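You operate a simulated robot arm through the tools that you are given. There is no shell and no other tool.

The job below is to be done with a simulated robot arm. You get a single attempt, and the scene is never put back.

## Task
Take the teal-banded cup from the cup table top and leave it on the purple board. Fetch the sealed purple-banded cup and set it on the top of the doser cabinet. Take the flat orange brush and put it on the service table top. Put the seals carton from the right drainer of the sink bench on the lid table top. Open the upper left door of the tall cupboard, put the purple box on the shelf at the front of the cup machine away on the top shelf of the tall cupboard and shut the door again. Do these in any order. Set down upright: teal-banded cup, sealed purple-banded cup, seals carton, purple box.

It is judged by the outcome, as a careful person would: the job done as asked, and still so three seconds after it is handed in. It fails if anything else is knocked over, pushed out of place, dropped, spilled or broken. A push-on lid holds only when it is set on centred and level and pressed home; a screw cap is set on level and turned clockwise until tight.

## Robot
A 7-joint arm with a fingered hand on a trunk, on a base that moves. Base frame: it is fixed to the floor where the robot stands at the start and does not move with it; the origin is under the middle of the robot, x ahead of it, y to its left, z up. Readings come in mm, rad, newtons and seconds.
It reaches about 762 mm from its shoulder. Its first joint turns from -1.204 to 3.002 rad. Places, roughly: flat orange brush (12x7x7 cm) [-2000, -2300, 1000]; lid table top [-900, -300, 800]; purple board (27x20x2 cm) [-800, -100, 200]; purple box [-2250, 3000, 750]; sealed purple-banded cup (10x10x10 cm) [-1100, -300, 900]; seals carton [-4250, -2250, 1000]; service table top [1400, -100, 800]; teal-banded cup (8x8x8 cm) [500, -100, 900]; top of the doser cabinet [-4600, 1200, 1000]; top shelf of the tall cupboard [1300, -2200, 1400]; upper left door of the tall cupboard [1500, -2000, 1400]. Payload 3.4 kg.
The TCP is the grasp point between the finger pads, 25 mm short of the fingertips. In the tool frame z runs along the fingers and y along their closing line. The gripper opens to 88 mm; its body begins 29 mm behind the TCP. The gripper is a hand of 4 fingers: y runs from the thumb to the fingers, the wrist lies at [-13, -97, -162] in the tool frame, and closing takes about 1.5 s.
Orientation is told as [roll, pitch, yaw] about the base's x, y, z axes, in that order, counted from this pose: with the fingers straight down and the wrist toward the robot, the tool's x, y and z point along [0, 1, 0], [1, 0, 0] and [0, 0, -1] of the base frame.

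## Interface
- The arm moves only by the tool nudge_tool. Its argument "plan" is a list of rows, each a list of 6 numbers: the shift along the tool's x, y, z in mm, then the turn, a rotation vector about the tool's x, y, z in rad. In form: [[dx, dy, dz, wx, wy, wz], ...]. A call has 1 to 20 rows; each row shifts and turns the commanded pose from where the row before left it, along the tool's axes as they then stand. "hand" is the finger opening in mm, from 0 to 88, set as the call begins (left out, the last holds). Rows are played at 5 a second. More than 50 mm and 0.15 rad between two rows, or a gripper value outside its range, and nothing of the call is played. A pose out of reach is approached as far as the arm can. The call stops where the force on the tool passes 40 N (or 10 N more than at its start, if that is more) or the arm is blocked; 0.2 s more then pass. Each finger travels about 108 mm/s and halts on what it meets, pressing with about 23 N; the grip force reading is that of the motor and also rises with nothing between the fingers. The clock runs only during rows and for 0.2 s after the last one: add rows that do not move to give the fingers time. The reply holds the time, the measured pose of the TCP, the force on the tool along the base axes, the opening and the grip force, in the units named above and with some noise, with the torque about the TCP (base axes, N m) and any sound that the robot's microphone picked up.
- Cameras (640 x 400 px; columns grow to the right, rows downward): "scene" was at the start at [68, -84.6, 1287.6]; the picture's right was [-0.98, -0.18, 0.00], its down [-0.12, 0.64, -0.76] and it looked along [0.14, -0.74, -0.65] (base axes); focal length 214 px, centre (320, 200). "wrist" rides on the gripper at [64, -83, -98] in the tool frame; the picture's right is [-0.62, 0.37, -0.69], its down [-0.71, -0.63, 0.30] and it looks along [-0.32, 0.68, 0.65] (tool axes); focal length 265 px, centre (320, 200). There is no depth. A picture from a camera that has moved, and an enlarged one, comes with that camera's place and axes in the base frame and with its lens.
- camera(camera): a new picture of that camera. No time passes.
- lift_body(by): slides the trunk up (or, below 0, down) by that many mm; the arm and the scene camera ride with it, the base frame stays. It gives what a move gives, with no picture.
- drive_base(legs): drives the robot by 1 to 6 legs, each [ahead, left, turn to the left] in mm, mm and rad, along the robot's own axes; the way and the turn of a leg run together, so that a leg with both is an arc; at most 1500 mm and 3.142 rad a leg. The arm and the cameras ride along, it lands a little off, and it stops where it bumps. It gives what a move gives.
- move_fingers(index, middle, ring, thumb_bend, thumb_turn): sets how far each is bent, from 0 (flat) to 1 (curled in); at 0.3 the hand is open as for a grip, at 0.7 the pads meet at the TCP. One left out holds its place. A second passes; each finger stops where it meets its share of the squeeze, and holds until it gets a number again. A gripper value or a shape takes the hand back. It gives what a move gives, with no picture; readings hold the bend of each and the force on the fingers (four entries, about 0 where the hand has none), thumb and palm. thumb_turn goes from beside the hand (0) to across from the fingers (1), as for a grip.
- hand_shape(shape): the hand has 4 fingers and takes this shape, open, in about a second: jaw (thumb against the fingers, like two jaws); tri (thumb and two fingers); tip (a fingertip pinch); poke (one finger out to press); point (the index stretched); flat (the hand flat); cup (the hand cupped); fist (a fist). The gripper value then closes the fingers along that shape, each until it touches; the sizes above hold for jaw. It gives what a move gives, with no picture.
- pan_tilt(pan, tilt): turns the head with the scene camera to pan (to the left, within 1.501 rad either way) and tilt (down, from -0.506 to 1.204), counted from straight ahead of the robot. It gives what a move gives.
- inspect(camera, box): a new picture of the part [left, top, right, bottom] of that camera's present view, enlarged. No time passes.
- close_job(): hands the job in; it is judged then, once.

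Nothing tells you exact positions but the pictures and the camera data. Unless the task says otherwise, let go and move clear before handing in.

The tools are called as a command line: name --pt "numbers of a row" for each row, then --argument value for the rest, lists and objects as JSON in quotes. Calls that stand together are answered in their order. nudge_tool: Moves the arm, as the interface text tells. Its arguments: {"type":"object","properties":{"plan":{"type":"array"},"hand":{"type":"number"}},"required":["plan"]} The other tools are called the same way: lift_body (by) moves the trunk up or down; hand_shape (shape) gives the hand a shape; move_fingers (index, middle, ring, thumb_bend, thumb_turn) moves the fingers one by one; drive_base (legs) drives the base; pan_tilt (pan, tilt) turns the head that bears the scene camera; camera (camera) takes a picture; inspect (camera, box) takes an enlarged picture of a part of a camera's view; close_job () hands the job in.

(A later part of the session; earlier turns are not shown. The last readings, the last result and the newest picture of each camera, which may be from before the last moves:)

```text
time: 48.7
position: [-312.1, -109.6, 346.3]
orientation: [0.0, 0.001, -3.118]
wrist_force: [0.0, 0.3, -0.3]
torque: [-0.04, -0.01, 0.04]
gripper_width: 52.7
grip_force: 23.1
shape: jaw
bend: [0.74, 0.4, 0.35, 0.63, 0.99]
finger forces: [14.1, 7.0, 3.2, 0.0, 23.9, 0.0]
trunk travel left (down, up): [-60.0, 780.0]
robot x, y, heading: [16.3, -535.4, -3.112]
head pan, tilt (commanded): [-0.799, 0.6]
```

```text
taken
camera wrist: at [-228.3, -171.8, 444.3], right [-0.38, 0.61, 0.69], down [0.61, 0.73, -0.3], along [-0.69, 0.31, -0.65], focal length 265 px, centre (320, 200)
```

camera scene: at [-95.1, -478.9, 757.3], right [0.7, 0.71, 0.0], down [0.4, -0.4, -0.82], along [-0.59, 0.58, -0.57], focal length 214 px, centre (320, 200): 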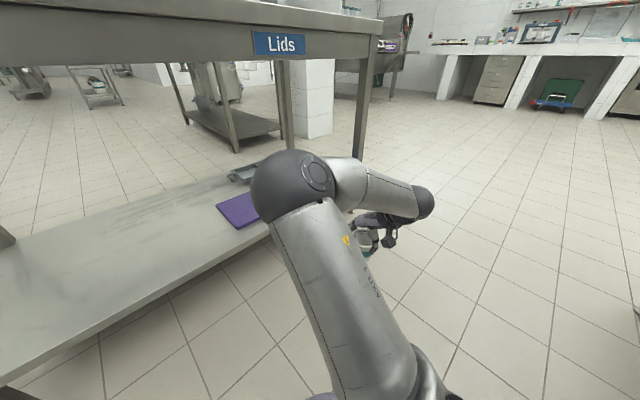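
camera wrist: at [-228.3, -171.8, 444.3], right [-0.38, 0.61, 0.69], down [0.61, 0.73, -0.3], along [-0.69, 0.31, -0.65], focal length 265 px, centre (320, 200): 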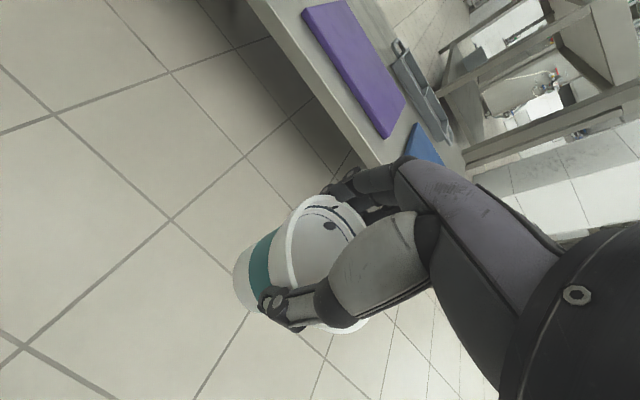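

The elbow and hand are well below the table apron. I'll drive ahead about 256 mm so the hand reaches the table edge, below the apron.

drive_base --legs '[[256, 0, 0]]'

camera --camera "scene"

camera --camera "wrist"

```text
time: 50.6
position: [-570.8, -114.4, 346.8]
orientation: [0.0, -0.001, -3.12]
wrist_force: [-1.1, 0.5, 0.6]
torque: [-0.01, -0.04, 0.01]
gripper_width: 52.4
grip_force: 22.8
shape: jaw
bend: [0.74, 0.4, 0.35, 0.63, 0.99]
finger forces: [14.1, 7.0, 3.2, 0.0, 24.0, 0.1]
trunk travel left (down, up): [-60.0, 780.0]
robot x, y, heading: [-243.1, -544.9, -3.12]
head pan, tilt (commanded): [-0.799, 0.6]
```

```text
taken
camera scene: at [-354.1, -484.4, 757.3], right [0.7, 0.71, 0.0], down [0.4, -0.4, -0.83], along [-0.59, 0.58, -0.56], focal length 214 px, centre (320, 200)
```

scene: 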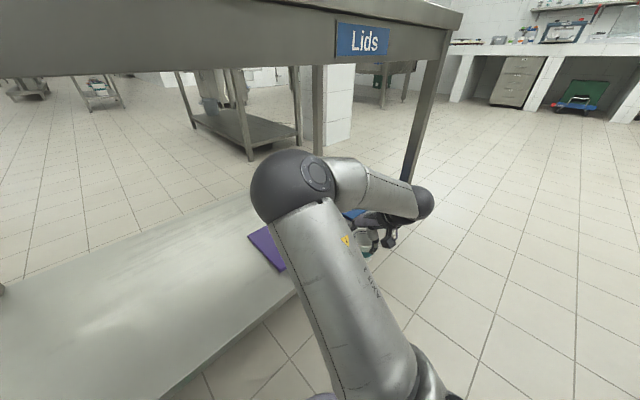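

```text
taken
camera wrist: at [-486.7, -177.0, 444.3], right [-0.38, 0.61, 0.69], down [0.61, 0.73, -0.3], along [-0.69, 0.31, -0.65], focal length 265 px, centre (320, 200)
```

wrist: 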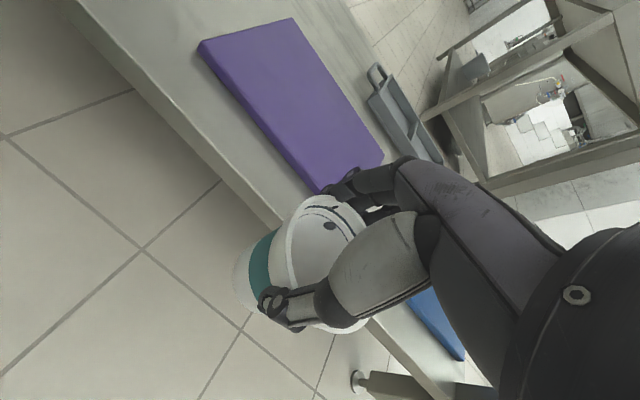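

Everything is clear. I'll extend the hand ahead under the table to over the board's front half.

nudge_tool --pt "4 33 0 0 0 0" --pt "4 33 0 0 0 0" --pt "4 33 0 0 0 0" --pt "4 33 0 0 0 0" --pt "4 33 0 0 0 0" --pt "4 33 0 0 0 0" --pt "4 32 0 0 0 0" --pt "0 0 0 0 0 0" --pt "0 0 0 0 0 0"

camera --camera "wrist"

camera --camera "scene"

```text
time: 52.6
position: [-800.6, -145.9, 347.9]
orientation: [0.0, 0.0, -3.121]
wrist_force: [-0.9, 0.2, -0.2]
torque: [-0.01, 0.02, -0.02]
gripper_width: 52.0
grip_force: 22.7
shape: jaw
bend: [0.74, 0.4, 0.35, 0.64, 0.99]
finger forces: [13.9, 7.1, 3.4, 0.1, 23.2, 0.0]
trunk travel left (down, up): [-60.0, 780.0]
robot x, y, heading: [-244.8, -544.6, -3.116]
head pan, tilt (commanded): [-0.799, 0.6]
```

```text
taken
camera wrist: at [-716.3, -208.4, 445.3], right [-0.38, 0.61, 0.69], down [0.62, 0.73, -0.3], along [-0.69, 0.31, -0.65], focal length 265 px, centre (320, 200)
```

wrist: 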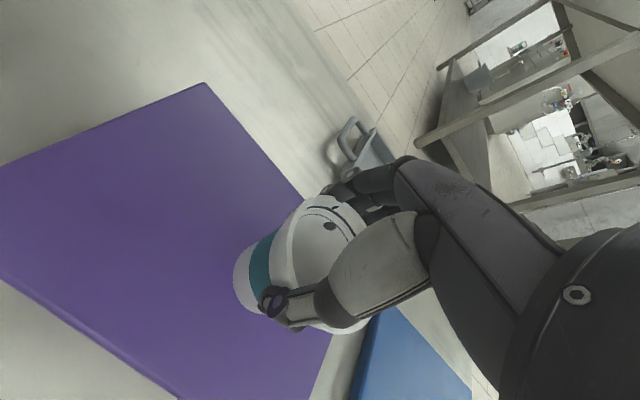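

```text
taken
camera scene: at [-354.2, -484.4, 757.3], right [0.7, 0.71, 0.0], down [0.4, -0.4, -0.83], along [-0.59, 0.58, -0.57], focal length 214 px, centre (320, 200)
```

scene: 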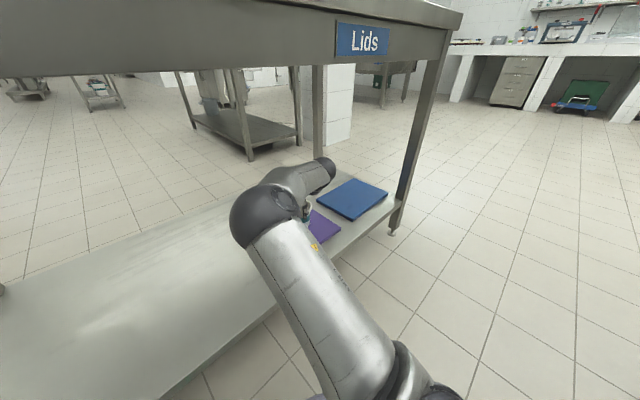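

The cup is over the board. I'll lower 50 mm, check, then settle it in small steps.

nudge_tool --pt "0 0 20 0 0 0" --pt "0 0 20 0 0 0" --pt "0 0 12 0 0 0" --pt "0 0 0 0 0 0"

camera --camera "wrist"

```text
time: 53.6
position: [-798.9, -146.7, 293.8]
orientation: [0.001, -0.001, -3.12]
wrist_force: [-0.6, -0.3, 0.6]
torque: [0.0, -0.01, -0.02]
gripper_width: 28.8
grip_force: 22.8
shape: jaw
bend: [0.76, 0.48, 0.45, 0.8, 1.0]
finger forces: [0.0, 0.0, 0.0, 0.0, 0.0, 0.0]
trunk travel left (down, up): [-60.0, 780.0]
robot x, y, heading: [-242.3, -543.3, -3.123]
head pan, tilt (commanded): [-0.799, 0.6]
```

```text
taken
camera wrist: at [-714.7, -209.7, 392.4], right [-0.38, 0.61, 0.69], down [0.61, 0.73, -0.3], along [-0.69, 0.31, -0.65], focal length 265 px, centre (320, 200)
```

wrist: 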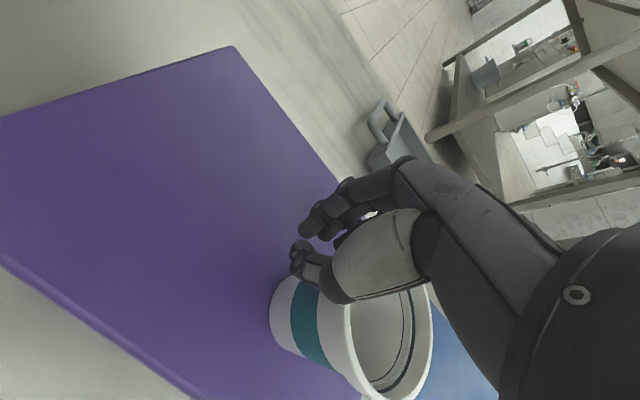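

The cup slipped out of the fingers just above the board; it now stands or leans beside the thumb. I'll look closely at it before moving anything.

inspect --camera "wrist" --box '[220, 230, 480, 400]'

inspect --camera "scene" --box '[220, 150, 420, 270]'

```text
2.35 times, centred on (350, 315) of wrist
camera zoom: at [-714.7, -209.7, 392.4], right [-0.38, 0.61, 0.69], down [0.61, 0.73, -0.3], along [-0.69, 0.31, -0.65], focal length 624 px, centre (249, -71)
```

zoom: 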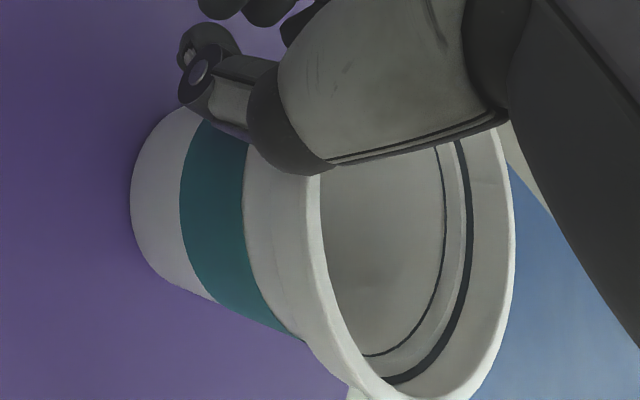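

```text
3.20 times, centred on (320, 210) of scene
camera zoom: at [-354.2, -484.4, 757.3], right [0.7, 0.71, 0.0], down [0.4, -0.4, -0.83], along [-0.59, 0.58, -0.57], focal length 686 px, centre (320, 168)
```

zoom: 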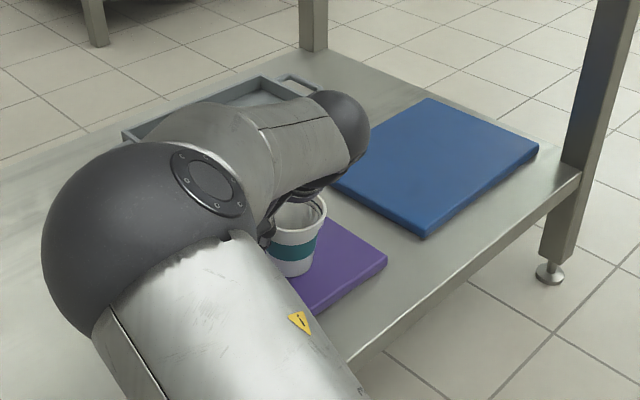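

From the head camera the cup appears upright on the board near [-796, -97]. I'll wait a moment without moving and check that it is still.

nudge_tool --pt "0 0 0 0 0 0" --pt "0 0 0 0 0 0" --pt "0 0 0 0 0 0"

camera --camera "wrist"

inspect --camera "scene" --box '[270, 180, 370, 245]'

```text
time: 54.4
position: [-799.4, -147.2, 293.7]
orientation: [-0.001, 0.0, -3.121]
wrist_force: [0.3, 0.0, 0.0]
torque: [-0.02, -0.02, 0.01]
gripper_width: 28.7
grip_force: 22.8
shape: jaw
bend: [0.76, 0.48, 0.45, 0.8, 1.0]
finger forces: [0.0, 0.0, 0.0, 0.1, 0.0, 0.0]
trunk travel left (down, up): [-60.0, 780.0]
robot x, y, heading: [-242.2, -543.8, -3.122]
head pan, tilt (commanded): [-0.799, 0.6]
```

```text
taken
camera wrist: at [-714.7, -209.7, 392.7], right [-0.38, 0.61, 0.69], down [0.61, 0.73, -0.3], along [-0.69, 0.31, -0.65], focal length 265 px, centre (320, 200)
```

wrist: 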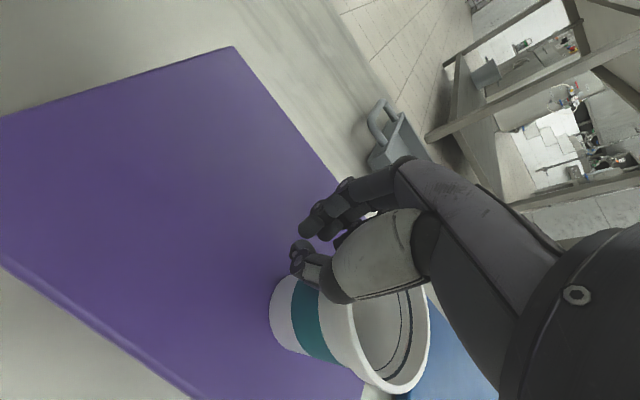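

```text
6.15 times, centred on (320, 212) of scene
camera zoom: at [-354.1, -484.4, 757.3], right [0.7, 0.71, 0.0], down [0.4, -0.4, -0.83], along [-0.59, 0.58, -0.56], focal length 1320 px, centre (320, 123)
```

zoom: 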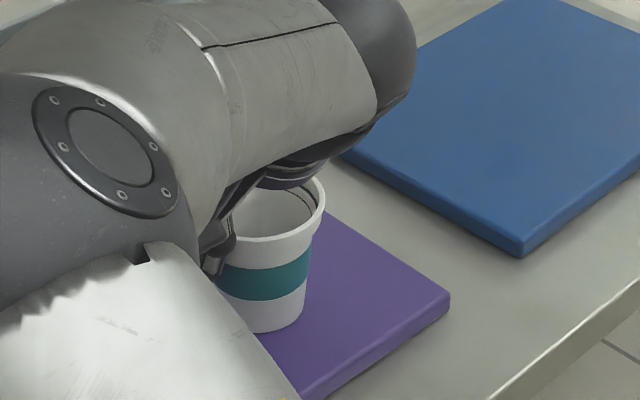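

The cup has settled upright on the board, fully within its edges. I'll slide the hand sideways away from it (toward -y), then check.

nudge_tool --pt "5 0 0 0 0 0" --pt "10 0 0 0 0 0" --pt "15 0 0 0 0 0" --pt "15 0 0 0 0 0" --pt "15 0 0 0 0 0" --pt "15 0 0 0 0 0" --pt "0 0 0 0 0 0"

camera --camera "wrist"

inspect --camera "scene" --box '[220, 150, 420, 270]'

```text
time: 56.0
position: [-798.4, -224.2, 292.8]
orientation: [0.0, -0.001, -3.12]
wrist_force: [0.1, -0.2, -0.2]
torque: [-0.01, -0.02, 0.02]
gripper_width: 28.6
grip_force: 23.4
shape: jaw
bend: [0.76, 0.48, 0.45, 0.8, 1.0]
finger forces: [0.0, 0.1, 0.1, 0.0, 0.0, 0.0]
trunk travel left (down, up): [-60.0, 780.0]
robot x, y, heading: [-245.4, -543.6, -3.118]
head pan, tilt (commanded): [-0.799, 0.6]
```

```text
taken
camera wrist: at [-714.0, -285.4, 392.0], right [-0.38, 0.61, 0.69], down [0.62, 0.73, -0.3], along [-0.69, 0.31, -0.65], focal length 265 px, centre (320, 200)
```

wrist: 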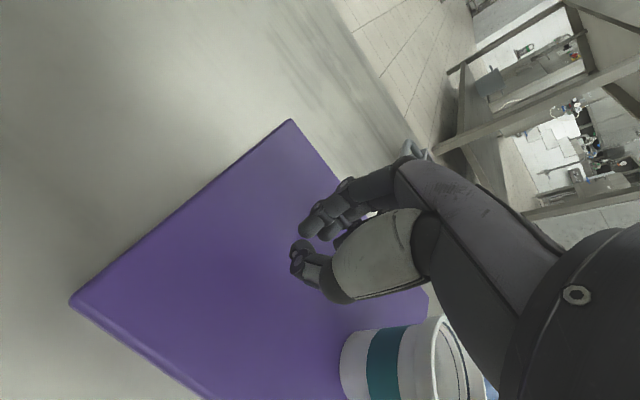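

```text
3.20 times, centred on (320, 210) of scene
camera zoom: at [-354.1, -484.4, 757.3], right [0.7, 0.71, 0.0], down [0.4, -0.4, -0.83], along [-0.59, 0.58, -0.56], focal length 686 px, centre (320, 168)
```

zoom: 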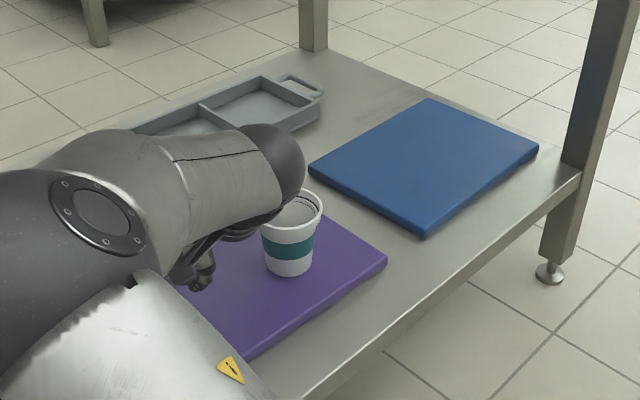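

The teal cup stands upright on the purple board. I'll draw the hand straight back out from under the table at this height and then back the base off.

nudge_tool --pt "0 -33 0 0 0 0" --pt "0 -33 0 0 0 0" --pt "0 -33 0 0 0 0" --pt "0 -33 0 0 0 0" --pt "0 -33 0 0 0 0" --pt "0 -33 0 0 0 0" --pt "0 -32 0 0 0 0" --pt "0 0 0 0 0 0"

camera --camera "scene"

drive_base --legs '[[-250, 0, 0]]'

camera --camera "scene"

```text
time: 57.8
position: [-568.8, -216.4, 293.2]
orientation: [0.0, 0.001, -3.121]
wrist_force: [-0.3, 0.7, -0.7]
torque: [0.0, 0.02, -0.02]
gripper_width: 28.6
grip_force: 23.0
shape: jaw
bend: [0.76, 0.48, 0.45, 0.8, 1.0]
finger forces: [0.1, 0.0, 0.1, 0.0, 0.1, 0.0]
trunk travel left (down, up): [-60.0, 780.0]
robot x, y, heading: [-245.2, -547.0, -3.12]
head pan, tilt (commanded): [-0.799, 0.6]
```

```text
taken
camera scene: at [-354.1, -484.4, 757.3], right [0.7, 0.71, 0.0], down [0.4, -0.4, -0.83], along [-0.59, 0.58, -0.56], focal length 214 px, centre (320, 200)
```

scene: 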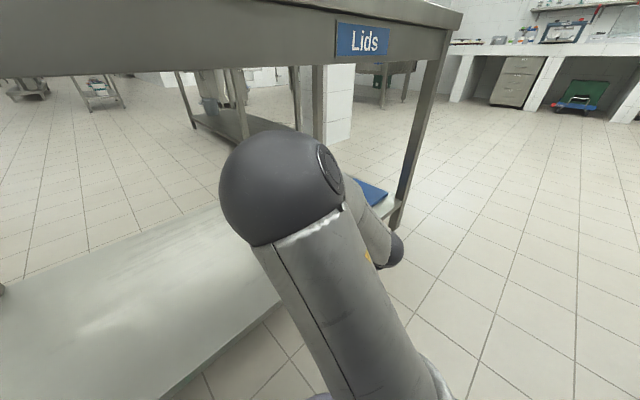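

```text
time: 59.6
position: [-321.2, -212.0, 293.8]
orientation: [0.0, 0.0, -3.121]
wrist_force: [-0.3, -0.1, 0.4]
torque: [-0.03, 0.0, 0.01]
gripper_width: 28.5
grip_force: 23.0
shape: jaw
bend: [0.76, 0.48, 0.45, 0.8, 1.0]
finger forces: [0.1, 0.1, 0.1, 0.0, 0.0, 0.0]
trunk travel left (down, up): [-60.0, 780.0]
robot x, y, heading: [6.9, -539.0, -3.125]
head pan, tilt (commanded): [-0.799, 0.6]
```

```text
taken
camera scene: at [-105.7, -479.1, 757.3], right [0.7, 0.71, 0.0], down [0.4, -0.4, -0.83], along [-0.59, 0.58, -0.56], focal length 214 px, centre (320, 200)
```

scene: 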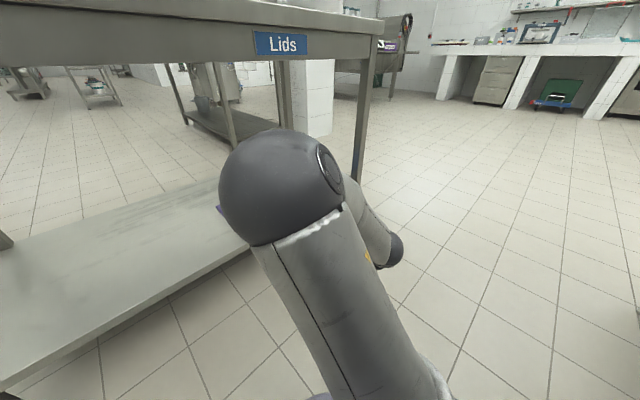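

The hand is clear of the table. I'll raise the trunk, open the hand, and study the finger layout in the wrist view so that the next grasps hold better.

lift_body --by 300

lift_body --by 240

nudge_tool --pt "0 0 -40 0 0 0" --pt "0 0 -40 0 0 0" --pt "0 0 -40 0 0 0" --pt "0 0 -40 0 0 0" --pt "0 0 -40 0 0 0" --pt "0 0 -40 0 0 0" --pt "0 0 0 0 0 0" --pt "0 0 0 0 0 0" --hand 88

inspect --camera "wrist" --box '[220, 130, 460, 370]'

camera --camera "scene"

```text
time: 62.6
position: [-319.7, -211.4, 593.5]
orientation: [0.0, 0.0, -3.12]
wrist_force: [-0.6, -0.7, -0.1]
torque: [-0.02, 0.02, -0.01]
gripper_width: 28.5
grip_force: 22.6
shape: jaw
bend: [0.76, 0.48, 0.45, 0.8, 1.0]
finger forces: [0.0, 0.0, 0.0, 0.0, 0.1, 0.0]
trunk travel left (down, up): [-360.0, 480.0]
robot x, y, heading: [4.2, -536.2, -3.121]
head pan, tilt (commanded): [-0.799, 0.6]
```

```text
time: 65.1
position: [-320.3, -211.3, 833.6]
orientation: [0.0, 0.001, -3.122]
wrist_force: [0.1, 0.3, -0.4]
torque: [-0.01, -0.06, 0.02]
gripper_width: 28.3
grip_force: 23.3
shape: jaw
bend: [0.76, 0.48, 0.45, 0.8, 1.0]
finger forces: [0.0, 0.0, 0.0, 0.1, 0.0, 0.0]
trunk travel left (down, up): [-600.0, 240.0]
robot x, y, heading: [7.8, -534.7, -3.12]
head pan, tilt (commanded): [-0.799, 0.6]
```

```text
time: 66.9
position: [-320.0, -208.3, 1073.3]
orientation: [0.003, 0.003, -3.121]
wrist_force: [-0.2, 0.0, 0.6]
torque: [0.01, 0.0, -0.05]
gripper_width: 88.0
grip_force: 0.1
shape: jaw
bend: [0.3, 0.3, 0.3, 0.3, 0.98]
finger forces: [0.1, 0.0, 0.0, 0.0, 0.0, 0.1]
out of reach, approached as far as the arm can: row 6
trunk travel left (down, up): [-600.0, 240.0]
robot x, y, heading: [5.5, -538.4, -3.117]
head pan, tilt (commanded): [-0.799, 0.6]
```

```text
1.67 times, centred on (340, 250) of wrist
camera zoom: at [-237.7, -269.9, 1172.2], right [-0.38, 0.62, 0.69], down [0.62, 0.73, -0.31], along [-0.69, 0.31, -0.66], focal length 442 px, centre (287, 117)
```

zoom: 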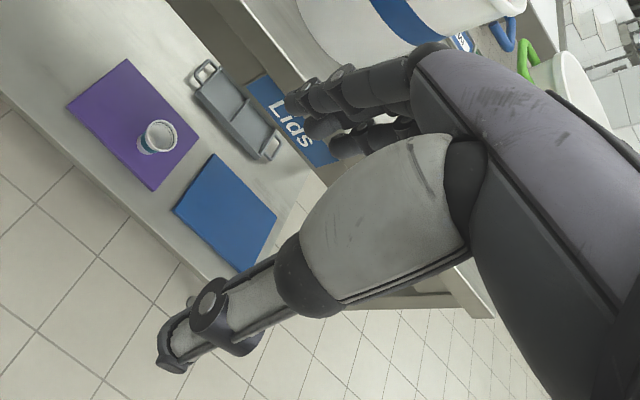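

```text
taken
camera scene: at [-109.7, -477.8, 1313.8], right [0.69, 0.73, 0.0], down [0.3, -0.28, -0.91], along [-0.66, 0.63, -0.41], focal length 214 px, centre (320, 200)
```

scene: 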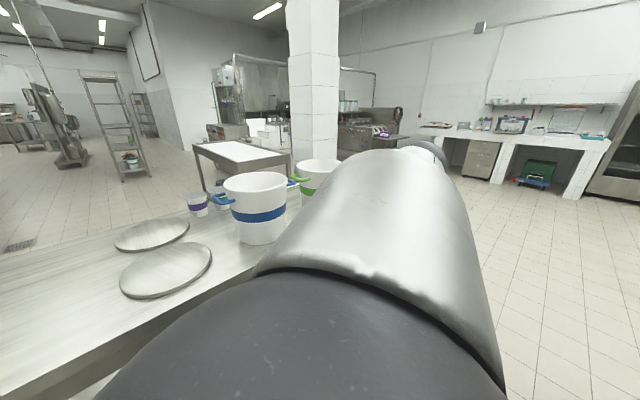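

The teal cup is visible upright on the purple board. The elbow is crowding the head again, so I'll shift the hand to the right of the robot and then look around to plan the route to the far side of the lid table.

nudge_tool --pt "-35 0 0 0 0 0" --pt "-35 0 0 0 0 0" --pt "-35 0 0 0 0 0" --pt "0 0 0 0 0 0"

pan_tilt --pan 0.6 --tilt 0.4

camera --camera "scene"

pan_tilt --pan -0.4 --tilt 0.4

camera --camera "scene"

```text
time: 67.9
position: [-321.6, -105.2, 1073.7]
orientation: [-0.001, 0.0, -3.12]
wrist_force: [-0.3, 0.2, 0.4]
torque: [0.02, -0.01, -0.01]
gripper_width: 87.8
grip_force: 0.1
shape: jaw
bend: [0.3, 0.3, 0.3, 0.3, 0.98]
finger forces: [0.0, 0.0, 0.1, 0.0, 0.1, 0.1]
trunk travel left (down, up): [-600.0, 240.0]
robot x, y, heading: [2.9, -537.1, -3.119]
head pan, tilt (commanded): [-0.799, 0.6]
```

```text
time: 69.4
position: [-323.1, -103.7, 1072.8]
orientation: [0.001, 0.001, -3.121]
wrist_force: [-0.6, -0.8, 0.4]
torque: [-0.03, 0.0, -0.02]
gripper_width: 87.7
grip_force: 0.2
shape: jaw
bend: [0.3, 0.3, 0.3, 0.3, 0.98]
finger forces: [0.0, 0.0, 0.0, 0.1, 0.1, 0.0]
trunk travel left (down, up): [-600.0, 240.0]
robot x, y, heading: [5.5, -536.4, -3.119]
head pan, tilt (commanded): [0.6, 0.4]
```

```text
taken
camera scene: at [-118.2, -595.0, 1315.6], right [-0.58, 0.81, 0.0], down [0.32, 0.23, -0.92], along [-0.75, -0.54, -0.39], focal length 214 px, centre (320, 200)
```

scene: 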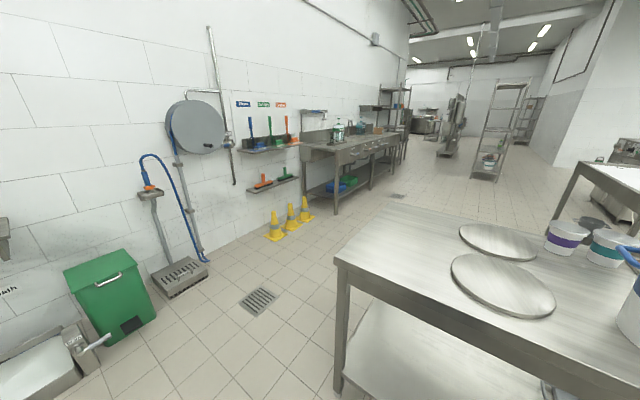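

```text
time: 70.7
position: [-323.2, -103.2, 1072.3]
orientation: [0.0, 0.0, -3.122]
wrist_force: [-0.1, -0.5, -0.3]
torque: [-0.01, -0.01, -0.05]
gripper_width: 87.6
grip_force: 0.0
shape: jaw
bend: [0.3, 0.3, 0.3, 0.3, 0.98]
finger forces: [0.0, 0.1, 0.1, 0.0, 0.0, 0.1]
trunk travel left (down, up): [-600.0, 240.0]
robot x, y, heading: [7.0, -537.7, -3.12]
head pan, tilt (commanded): [-0.4, 0.4]
```

```text
taken
camera scene: at [-128.9, -507.0, 1315.6], right [0.37, 0.93, 0.0], down [0.36, -0.14, -0.92], along [-0.86, 0.34, -0.39], focal length 214 px, centre (320, 200)
```

scene: 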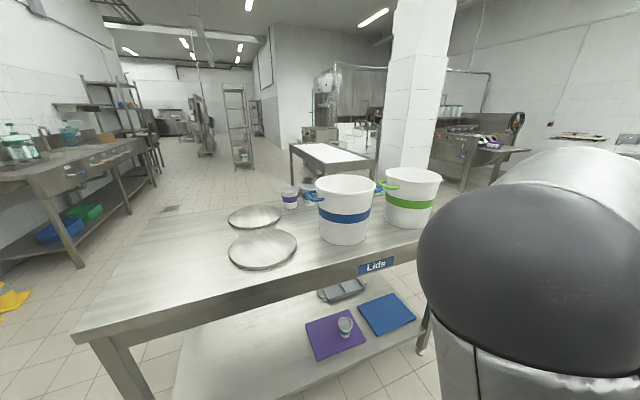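

The teal cup stands upright on the purple board. The floor around the near end of the lid table is open, so I'll go around that end to the far side, checking along the way.

drive_base --legs '[[0, 850, 0], [1500, 0, 0]]'

camera --camera "scene"

pan_tilt --pan 0.9 --tilt 0.4

camera --camera "scene"

```text
time: 82.4
position: [-1830.6, -949.7, 1072.4]
orientation: [-0.001, 0.001, 3.13]
wrist_force: [0.9, 0.1, 0.0]
torque: [0.02, 0.03, -0.03]
gripper_width: 87.7
grip_force: 0.0
shape: jaw
bend: [0.3, 0.3, 0.3, 0.3, 0.98]
finger forces: [0.1, 0.1, 0.0, 0.0, 0.0, 0.0]
trunk travel left (down, up): [-600.0, 240.0]
robot x, y, heading: [-1517.9, -1395.5, 3.131]
head pan, tilt (commanded): [-0.4, 0.4]
```

```text
taken
camera scene: at [-1649.3, -1358.9, 1315.5], right [0.4, 0.92, 0.0], down [0.36, -0.16, -0.92], along [-0.84, 0.37, -0.39], focal length 214 px, centre (320, 200)
```

scene: 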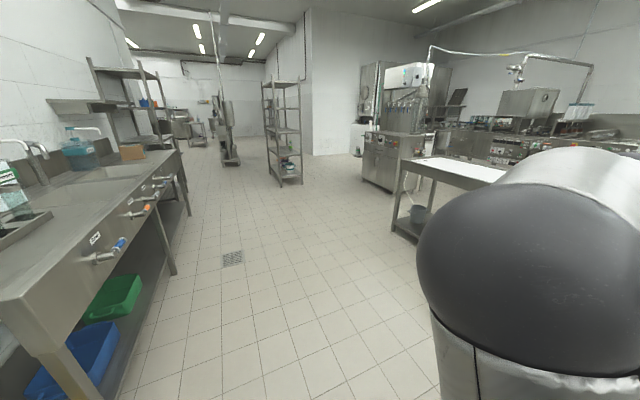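

```text
time: 83.9
position: [-1829.3, -948.8, 1072.0]
orientation: [0.001, -0.001, 3.13]
wrist_force: [-0.8, 0.2, -0.6]
torque: [-0.01, 0.0, 0.04]
gripper_width: 87.8
grip_force: 0.2
shape: jaw
bend: [0.3, 0.3, 0.3, 0.3, 0.98]
finger forces: [0.0, 0.0, 0.0, 0.1, 0.1, 0.0]
trunk travel left (down, up): [-600.0, 240.0]
robot x, y, heading: [-1519.4, -1392.2, 3.129]
head pan, tilt (commanded): [0.901, 0.4]
```

```text
taken
camera scene: at [-1622.5, -1467.7, 1315.6], right [-0.78, 0.63, 0.0], down [0.24, 0.3, -0.92], along [-0.58, -0.72, -0.39], focal length 214 px, centre (320, 200)
```

scene: 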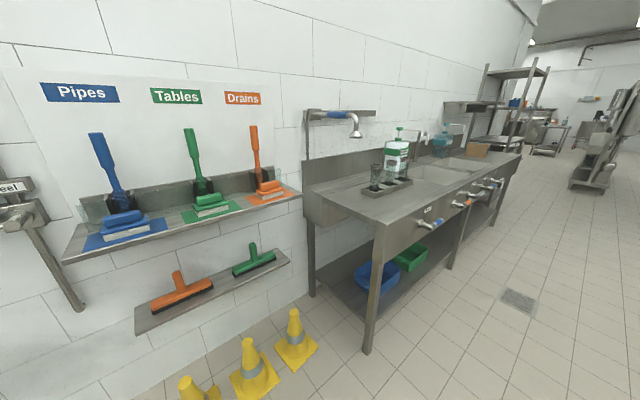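

The flat orange brush lies on an orange mat on the upper wall shelf, to be fetched later. Now I'll turn to face the lid table's far side and move along it toward the sealed purple-banded cup.

drive_base --legs '[[0, 0, -3.13], [-60, 0, 0], [0, 1200, 0]]'

pan_tilt --pan 0.0 --tilt 0.6

camera --camera "scene"

camera --camera "wrist"

```text
time: 97.8
position: [-1274.7, -623.2, 1073.3]
orientation: [0.001, -0.001, 0.03]
wrist_force: [-0.8, 0.7, 0.3]
torque: [0.02, -0.01, 0.02]
gripper_width: 87.3
grip_force: 0.1
shape: jaw
bend: [0.3, 0.3, 0.3, 0.3, 0.98]
finger forces: [0.0, 0.0, 0.1, 0.0, 0.0, 0.1]
trunk travel left (down, up): [-600.0, 240.0]
robot x, y, heading: [-1601.9, -194.9, 0.039]
head pan, tilt (commanded): [0.901, 0.4]
```

```text
time: 99.0
position: [-1274.2, -623.7, 1072.8]
orientation: [0.001, 0.0, 0.032]
wrist_force: [-0.4, 0.5, 0.0]
torque: [-0.03, -0.01, -0.01]
gripper_width: 87.6
grip_force: 0.0
shape: jaw
bend: [0.3, 0.3, 0.3, 0.3, 0.98]
finger forces: [0.1, 0.0, 0.0, 0.0, 0.0, 0.1]
trunk travel left (down, up): [-600.0, 240.0]
robot x, y, heading: [-1608.5, -188.3, 0.028]
head pan, tilt (commanded): [0.0, 0.6]
```

```text
taken
camera scene: at [-1464.3, -188.5, 1297.4], right [0.03, -1.0, 0.0], down [-0.56, -0.02, -0.83], along [0.82, 0.03, -0.56], focal length 214 px, centre (320, 200)
```

scene: 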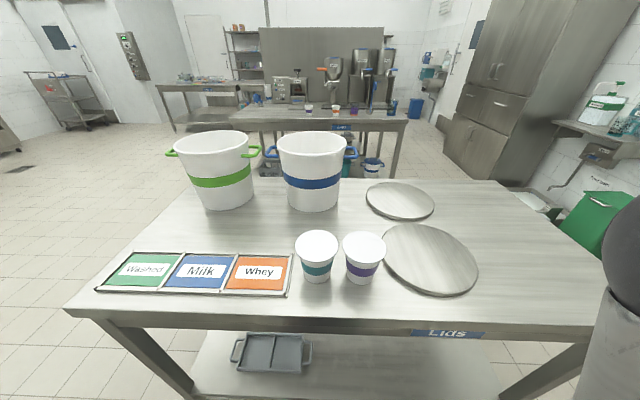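

```text
taken
camera wrist: at [-1360.5, -561.7, 1171.1], right [0.39, -0.61, 0.69], down [-0.61, -0.73, -0.3], along [0.69, -0.3, -0.65], focal length 265 px, centre (320, 200)
```

wrist: 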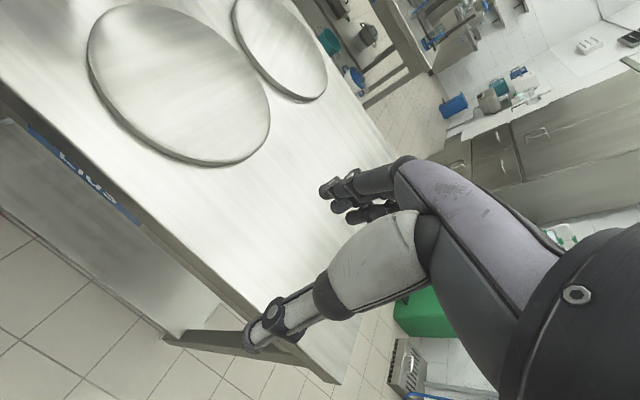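

Both sealed cups (teal and purple) stand close together near this edge of the lid table. I'll zoom in for measurement.

inspect --camera "scene" --box '[270, 210, 430, 310]'

```text
4.00 times, centred on (350, 260) of scene
camera zoom: at [-1464.3, -188.5, 1297.4], right [0.03, -1.0, 0.0], down [-0.56, -0.02, -0.83], along [0.82, 0.03, -0.56], focal length 858 px, centre (200, -40)
```

zoom: 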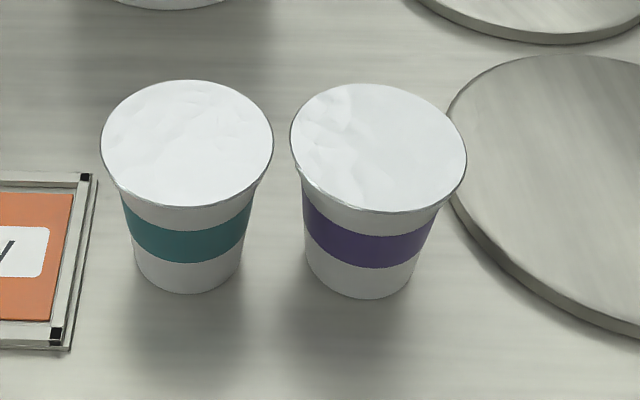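

The sealed purple cup is at about [-1134, -275], lid at z≈950 with a wide foil (≈97 mm), and a sealed teal cup stands only ~100 mm to its left, so I'll take it by the body from a diagonal (front-right) direction. I'll reposition the base to face it at 45°.

drive_base --legs '[[-150, 0, 0], [0, -140, 0], [0, 0, 0.757]]'

pan_tilt --pan -0.1 --tilt 0.6

camera --camera "scene"

```text
time: 103.4
position: [-1213.8, -425.6, 1072.2]
orientation: [-0.001, 0.0, 0.785]
wrist_force: [0.8, 1.0, 0.7]
torque: [0.0, -0.01, 0.04]
gripper_width: 87.7
grip_force: 0.2
shape: jaw
bend: [0.3, 0.3, 0.3, 0.3, 0.98]
finger forces: [0.1, 0.0, 0.0, 0.0, 0.0, 0.0]
trunk travel left (down, up): [-600.0, 240.0]
robot x, y, heading: [-1749.6, -338.7, 0.783]
head pan, tilt (commanded): [0.0, 0.6]
```

```text
time: 104.0
position: [-1214.8, -426.9, 1072.3]
orientation: [-0.001, 0.0, 0.785]
wrist_force: [-1.1, 0.0, -0.2]
torque: [-0.02, 0.0, -0.01]
gripper_width: 87.5
grip_force: 0.0
shape: jaw
bend: [0.3, 0.3, 0.3, 0.3, 0.98]
finger forces: [0.0, 0.0, 0.1, 0.0, 0.0, 0.0]
trunk travel left (down, up): [-600.0, 240.0]
robot x, y, heading: [-1754.6, -341.0, 0.787]
head pan, tilt (commanded): [-0.099, 0.6]
```

```text
taken
camera scene: at [-1645.2, -248.4, 1297.3], right [0.63, -0.77, 0.0], down [-0.44, -0.36, -0.83], along [0.64, 0.52, -0.56], focal length 214 px, centre (320, 200)
```

scene: 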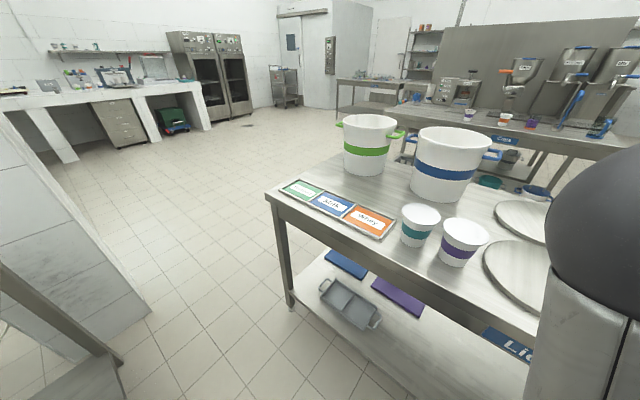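

I have another angle on the sealed cups; I'll zoom in to refine the purple one's position.

inspect --camera "scene" --box '[380, 180, 540, 280]'

```text
4.00 times, centred on (460, 230) of scene
camera zoom: at [-1645.2, -248.4, 1297.3], right [0.63, -0.77, 0.0], down [-0.44, -0.36, -0.83], along [0.64, 0.52, -0.56], focal length 858 px, centre (-240, 80)
```

zoom: 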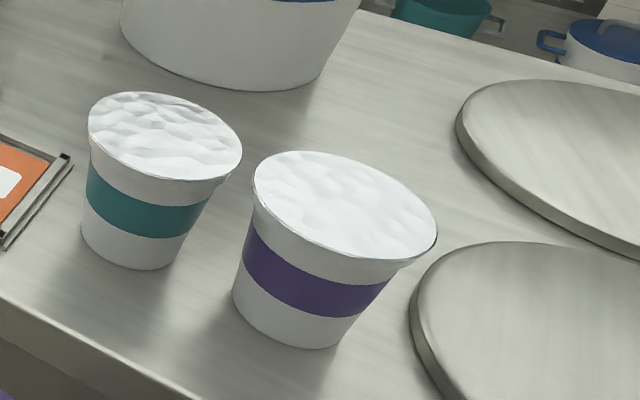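

Both views agree: purple cup axis at about [-1136, -277], lid z≈950. Next I'll rotate the hand 90° about its finger axis at this height so that it can close horizontally.

nudge_tool --pt "0 0 0 0 0 0.131" --pt "0 0 0 0 0 0.131" --pt "0 0 0 0 0 0.131" --pt "0 0 0 0 0 0.131" --pt "0 0 0 0 0 0.131" --pt "0 0 0 0 0 0.131" --pt "0 0 0 0 0 0.131" --pt "0 0 0 0 0 0.131" --pt "0 0 0 0 0 0.131" --pt "0 0 0 0 0 0.131" --pt "0 0 0 0 0 0.131" --pt "0 0 0 0 0 0.13" --pt "0 0 0 0 0 0"

camera --camera "scene"

camera --camera "wrist"

```text
time: 106.8
position: [-1214.7, -426.5, 1073.3]
orientation: [0.0, 0.0, -0.788]
wrist_force: [-0.5, -0.2, 0.3]
torque: [0.03, 0.0, 0.03]
gripper_width: 87.7
grip_force: 0.1
shape: jaw
bend: [0.3, 0.3, 0.3, 0.3, 0.98]
finger forces: [0.1, 0.0, 0.0, 0.0, 0.0, 0.0]
trunk travel left (down, up): [-600.0, 240.0]
robot x, y, heading: [-1751.2, -332.3, 0.783]
head pan, tilt (commanded): [-0.099, 0.6]
```

```text
taken
camera scene: at [-1645.8, -248.5, 1297.4], right [0.63, -0.77, 0.0], down [-0.44, -0.36, -0.83], along [0.64, 0.52, -0.56], focal length 214 px, centre (320, 200)
```

scene: 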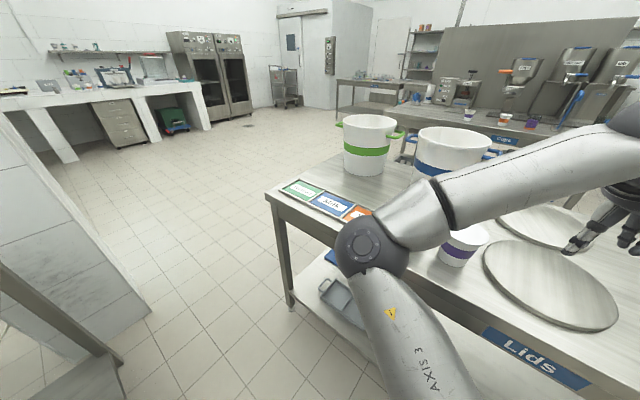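

```text
taken
camera wrist: at [-1228.4, -322.4, 1171.7], right [-0.18, -0.7, 0.69], down [-0.95, -0.06, -0.3], along [0.25, -0.71, -0.65], focal length 265 px, centre (320, 200)
```

wrist: 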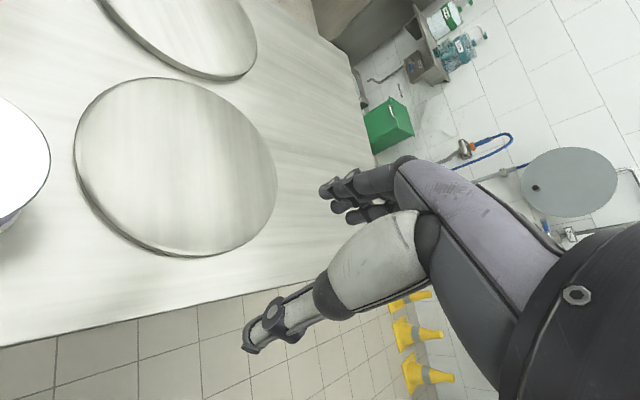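

The hand now closes along the robot's right-left line. Next I'll tilt the fingers forward by about 65° while still at height.

nudge_tool --pt "0 0 0 0 0.126 0" --pt "0 0 0 0 0.126 0" --pt "0 0 0 0 0.126 0" --pt "0 0 0 0 0.126 0" --pt "0 0 0 0 0.126 0" --pt "0 0 0 0 0.126 0" --pt "0 0 0 0 0.126 0" --pt "0 0 0 0 0.126 0" --pt "0 0 0 0 0.126 0" --pt "0 0 0 0 0 0"

camera --camera "scene"

camera --camera "wrist"

```text
time: 109.0
position: [-1212.9, -430.1, 1070.2]
orientation: [1.13, 0.004, -0.795]
wrist_force: [0.6, -0.2, -0.4]
torque: [0.01, 0.05, 0.0]
gripper_width: 87.7
grip_force: 0.0
shape: jaw
bend: [0.3, 0.3, 0.3, 0.3, 0.98]
finger forces: [0.1, 0.1, 0.0, 0.0, 0.0, 0.1]
trunk travel left (down, up): [-600.0, 240.0]
robot x, y, heading: [-1757.9, -335.3, 0.788]
head pan, tilt (commanded): [-0.099, 0.6]
```

```text
taken
camera scene: at [-1645.0, -248.2, 1297.3], right [0.63, -0.77, 0.0], down [-0.44, -0.36, -0.82], along [0.64, 0.52, -0.57], focal length 214 px, centre (320, 200)
```

scene: 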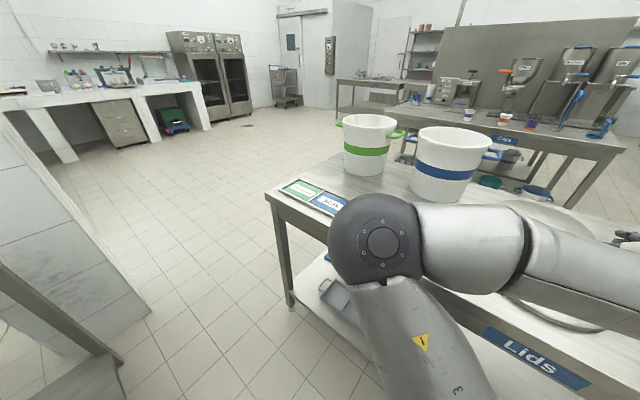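

```text
taken
camera wrist: at [-1317.1, -413.1, 1170.6], right [-0.38, -0.89, -0.27], down [-0.46, 0.43, -0.77], along [0.8, -0.17, -0.57], focal length 265 px, centre (320, 200)
```

wrist: 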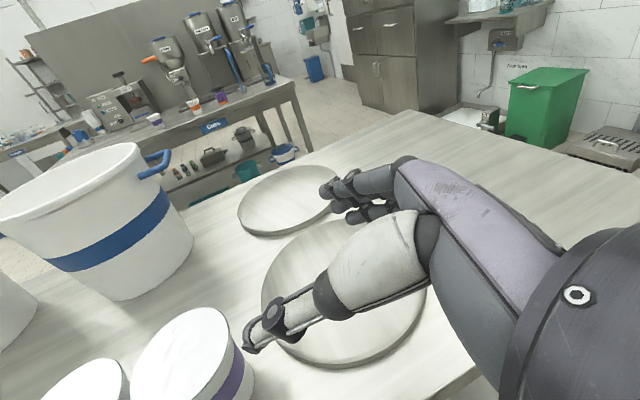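

The hand is tilted well and the purple cup is visible ahead-left. I'll move to a spot 110 mm short of the cup along the approach line and come down partway.

nudge_tool --pt "11 -27 24 0 0 0" --pt "11 -27 24 0 0 0" --pt "-27 0 13 0 0 0" --pt "-27 0 13 0 0 0" --pt "-27 0 13 0 0 0" --pt "0 0 0 0 0 0"

camera --camera "wrist"

camera --camera "scene"

```text
time: 110.4
position: [-1194.4, -403.9, 984.7]
orientation: [1.135, 0.001, -0.784]
wrist_force: [-0.3, 0.0, -0.5]
torque: [0.01, 0.05, 0.0]
gripper_width: 87.6
grip_force: 0.2
shape: jaw
bend: [0.3, 0.3, 0.3, 0.3, 0.98]
finger forces: [0.0, 0.1, 0.1, 0.2, 0.0, 0.1]
out of reach, approached as far as the arm can: row 1, 2, 4, 5
trunk travel left (down, up): [-600.0, 240.0]
robot x, y, heading: [-1753.0, -335.9, 0.782]
head pan, tilt (commanded): [-0.099, 0.6]
```

```text
taken
camera wrist: at [-1298.1, -388.7, 1083.0], right [-0.37, -0.89, -0.27], down [-0.46, 0.43, -0.78], along [0.8, -0.16, -0.57], focal length 265 px, centre (320, 200)
```

wrist: 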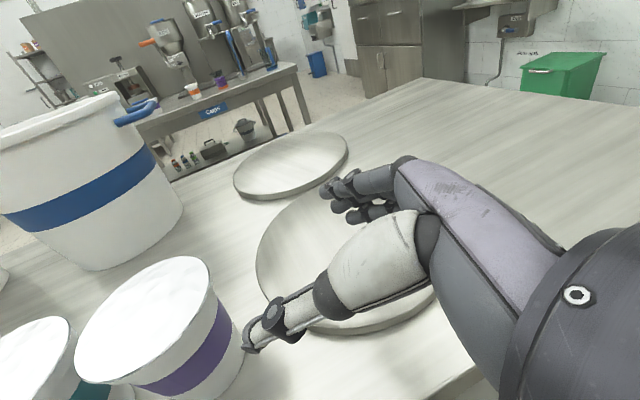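

```text
taken
camera scene: at [-1645.4, -248.4, 1297.4], right [0.63, -0.77, 0.0], down [-0.44, -0.36, -0.83], along [0.64, 0.52, -0.56], focal length 214 px, centre (320, 200)
```

scene: 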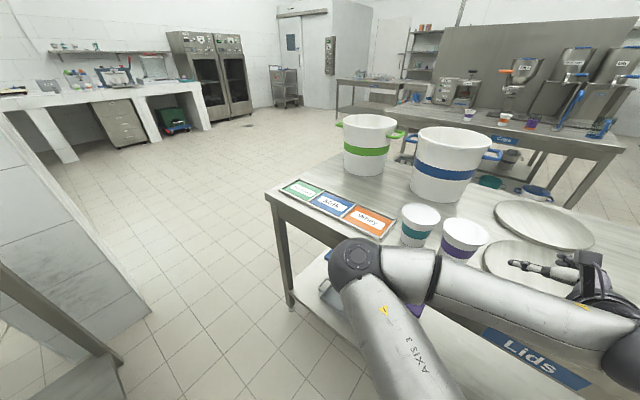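

Moving left hit an arm limit (the hand stayed ~49 mm right of the approach line), so I'll shift the base left by 50 mm instead.

drive_base --legs '[[0, 50, 0]]'

camera --camera "wrist"

camera --camera "scene"

```text
time: 111.3
position: [-1229.9, -369.8, 984.5]
orientation: [1.132, 0.002, -0.786]
wrist_force: [-0.6, 0.0, 0.4]
torque: [0.01, 0.02, 0.01]
gripper_width: 87.6
grip_force: 0.0
shape: jaw
bend: [0.3, 0.3, 0.3, 0.3, 0.98]
finger forces: [0.0, 0.0, 0.0, 0.0, 0.0, 0.1]
trunk travel left (down, up): [-600.0, 240.0]
robot x, y, heading: [-1787.4, -302.1, 0.782]
head pan, tilt (commanded): [-0.099, 0.6]
```

```text
taken
camera wrist: at [-1333.6, -353.2, 1083.7], right [-0.37, -0.89, -0.27], down [-0.46, 0.43, -0.78], along [0.8, -0.16, -0.57], focal length 265 px, centre (320, 200)
```

wrist: 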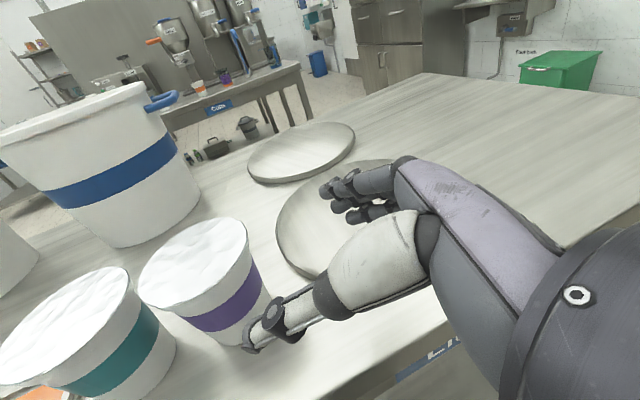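

```text
taken
camera scene: at [-1681.0, -212.5, 1297.4], right [0.63, -0.77, 0.0], down [-0.44, -0.36, -0.83], along [0.64, 0.52, -0.56], focal length 214 px, centre (320, 200)
```

scene: 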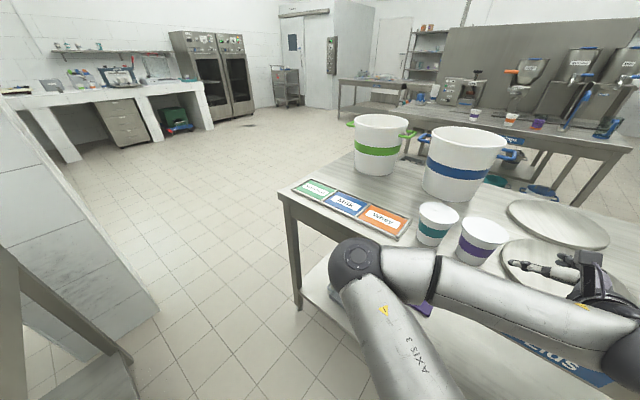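

I'll enlarge the wrist view to refine the purple cup's place relative to the hand.

inspect --camera "wrist" --box '[100, 190, 360, 370]'

inspect --camera "scene" --box '[400, 190, 640, 340]'

```text
2.22 times, centred on (230, 280) of wrist
camera zoom: at [-1333.6, -353.2, 1083.7], right [-0.37, -0.89, -0.27], down [-0.46, 0.43, -0.78], along [0.8, -0.16, -0.57], focal length 590 px, centre (520, 22)
```

zoom: 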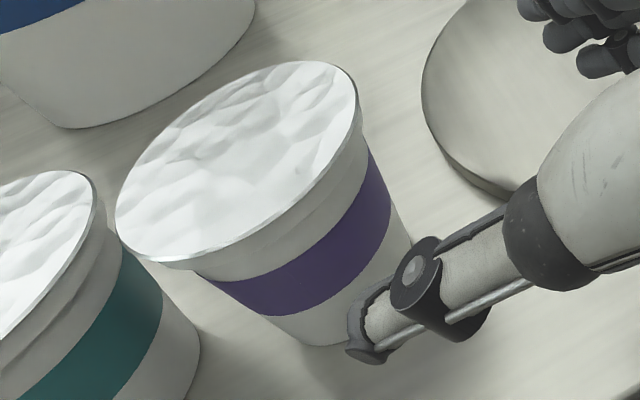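

```text
2.67 times, centred on (520, 265) of scene
camera zoom: at [-1681.0, -212.5, 1297.4], right [0.63, -0.77, 0.0], down [-0.44, -0.36, -0.83], along [0.64, 0.52, -0.56], focal length 572 px, centre (-213, 27)
```

zoom: 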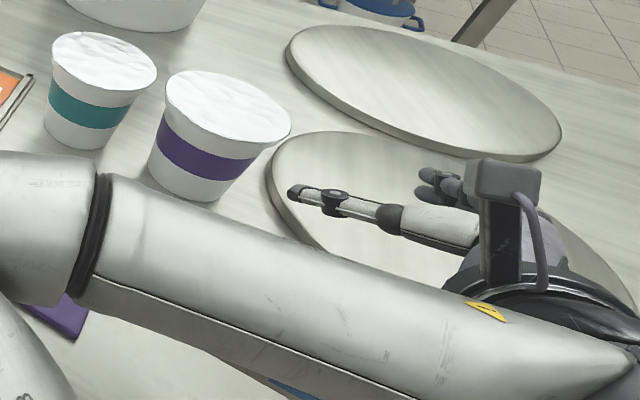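

The cup axis works out near [-1136, -274]; the hand is on the approach line, 134 mm short. I'll lower to grasp height and advance partway, then check.

nudge_tool --pt "-21 0 10 0 0 0" --pt "-21 0 10 0 0 0" --pt "-21 0 10 0 0 0" --pt "8.5 0 18 0 0 0" --pt "8.5 0 18 0 0 0" --pt "8.5 0 18 0 0 0" --pt "0 0 0 0 0 0"

camera --camera "wrist"

inspect --camera "scene" --box '[400, 190, 640, 340]'

```text
time: 113.0
position: [-1177.5, -327.7, 915.2]
orientation: [1.132, 0.0, -0.787]
wrist_force: [-0.4, -0.4, 0.3]
torque: [-0.02, -0.01, 0.02]
gripper_width: 87.7
grip_force: 0.2
shape: jaw
bend: [0.3, 0.3, 0.3, 0.3, 0.98]
finger forces: [0.0, 0.1, 0.0, 0.1, 0.0, 0.1]
out of reach, approached as far as the arm can: row 1, 3
trunk travel left (down, up): [-600.0, 240.0]
robot x, y, heading: [-1785.7, -302.6, 0.783]
head pan, tilt (commanded): [-0.099, 0.6]
```

```text
taken
camera wrist: at [-1281.7, -312.6, 1014.9], right [-0.37, -0.89, -0.27], down [-0.46, 0.43, -0.78], along [0.8, -0.16, -0.57], focal length 265 px, centre (320, 200)
```

wrist: 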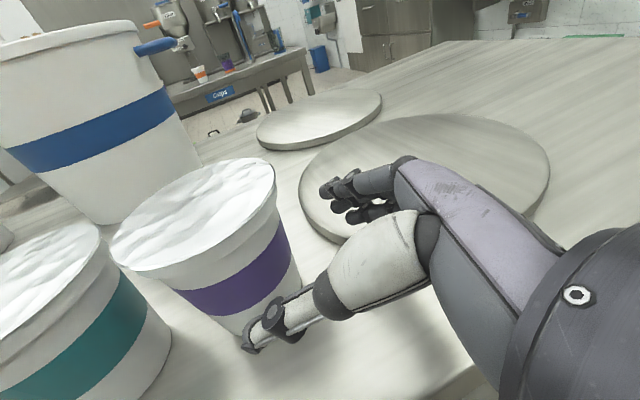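

```text
2.67 times, centred on (520, 265) of scene
camera zoom: at [-1679.9, -213.5, 1297.3], right [0.63, -0.77, 0.0], down [-0.44, -0.36, -0.83], along [0.64, 0.52, -0.56], focal length 572 px, centre (-213, 27)
```

zoom: 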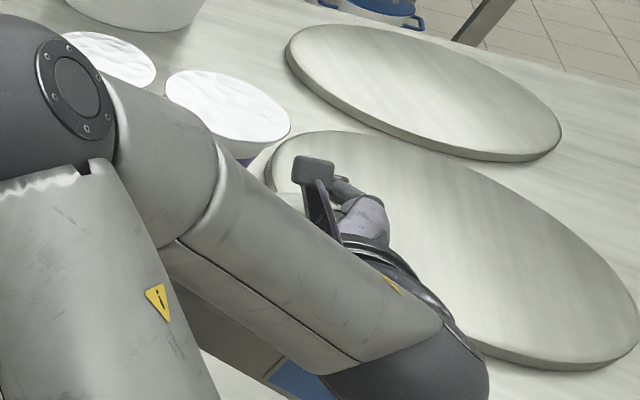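

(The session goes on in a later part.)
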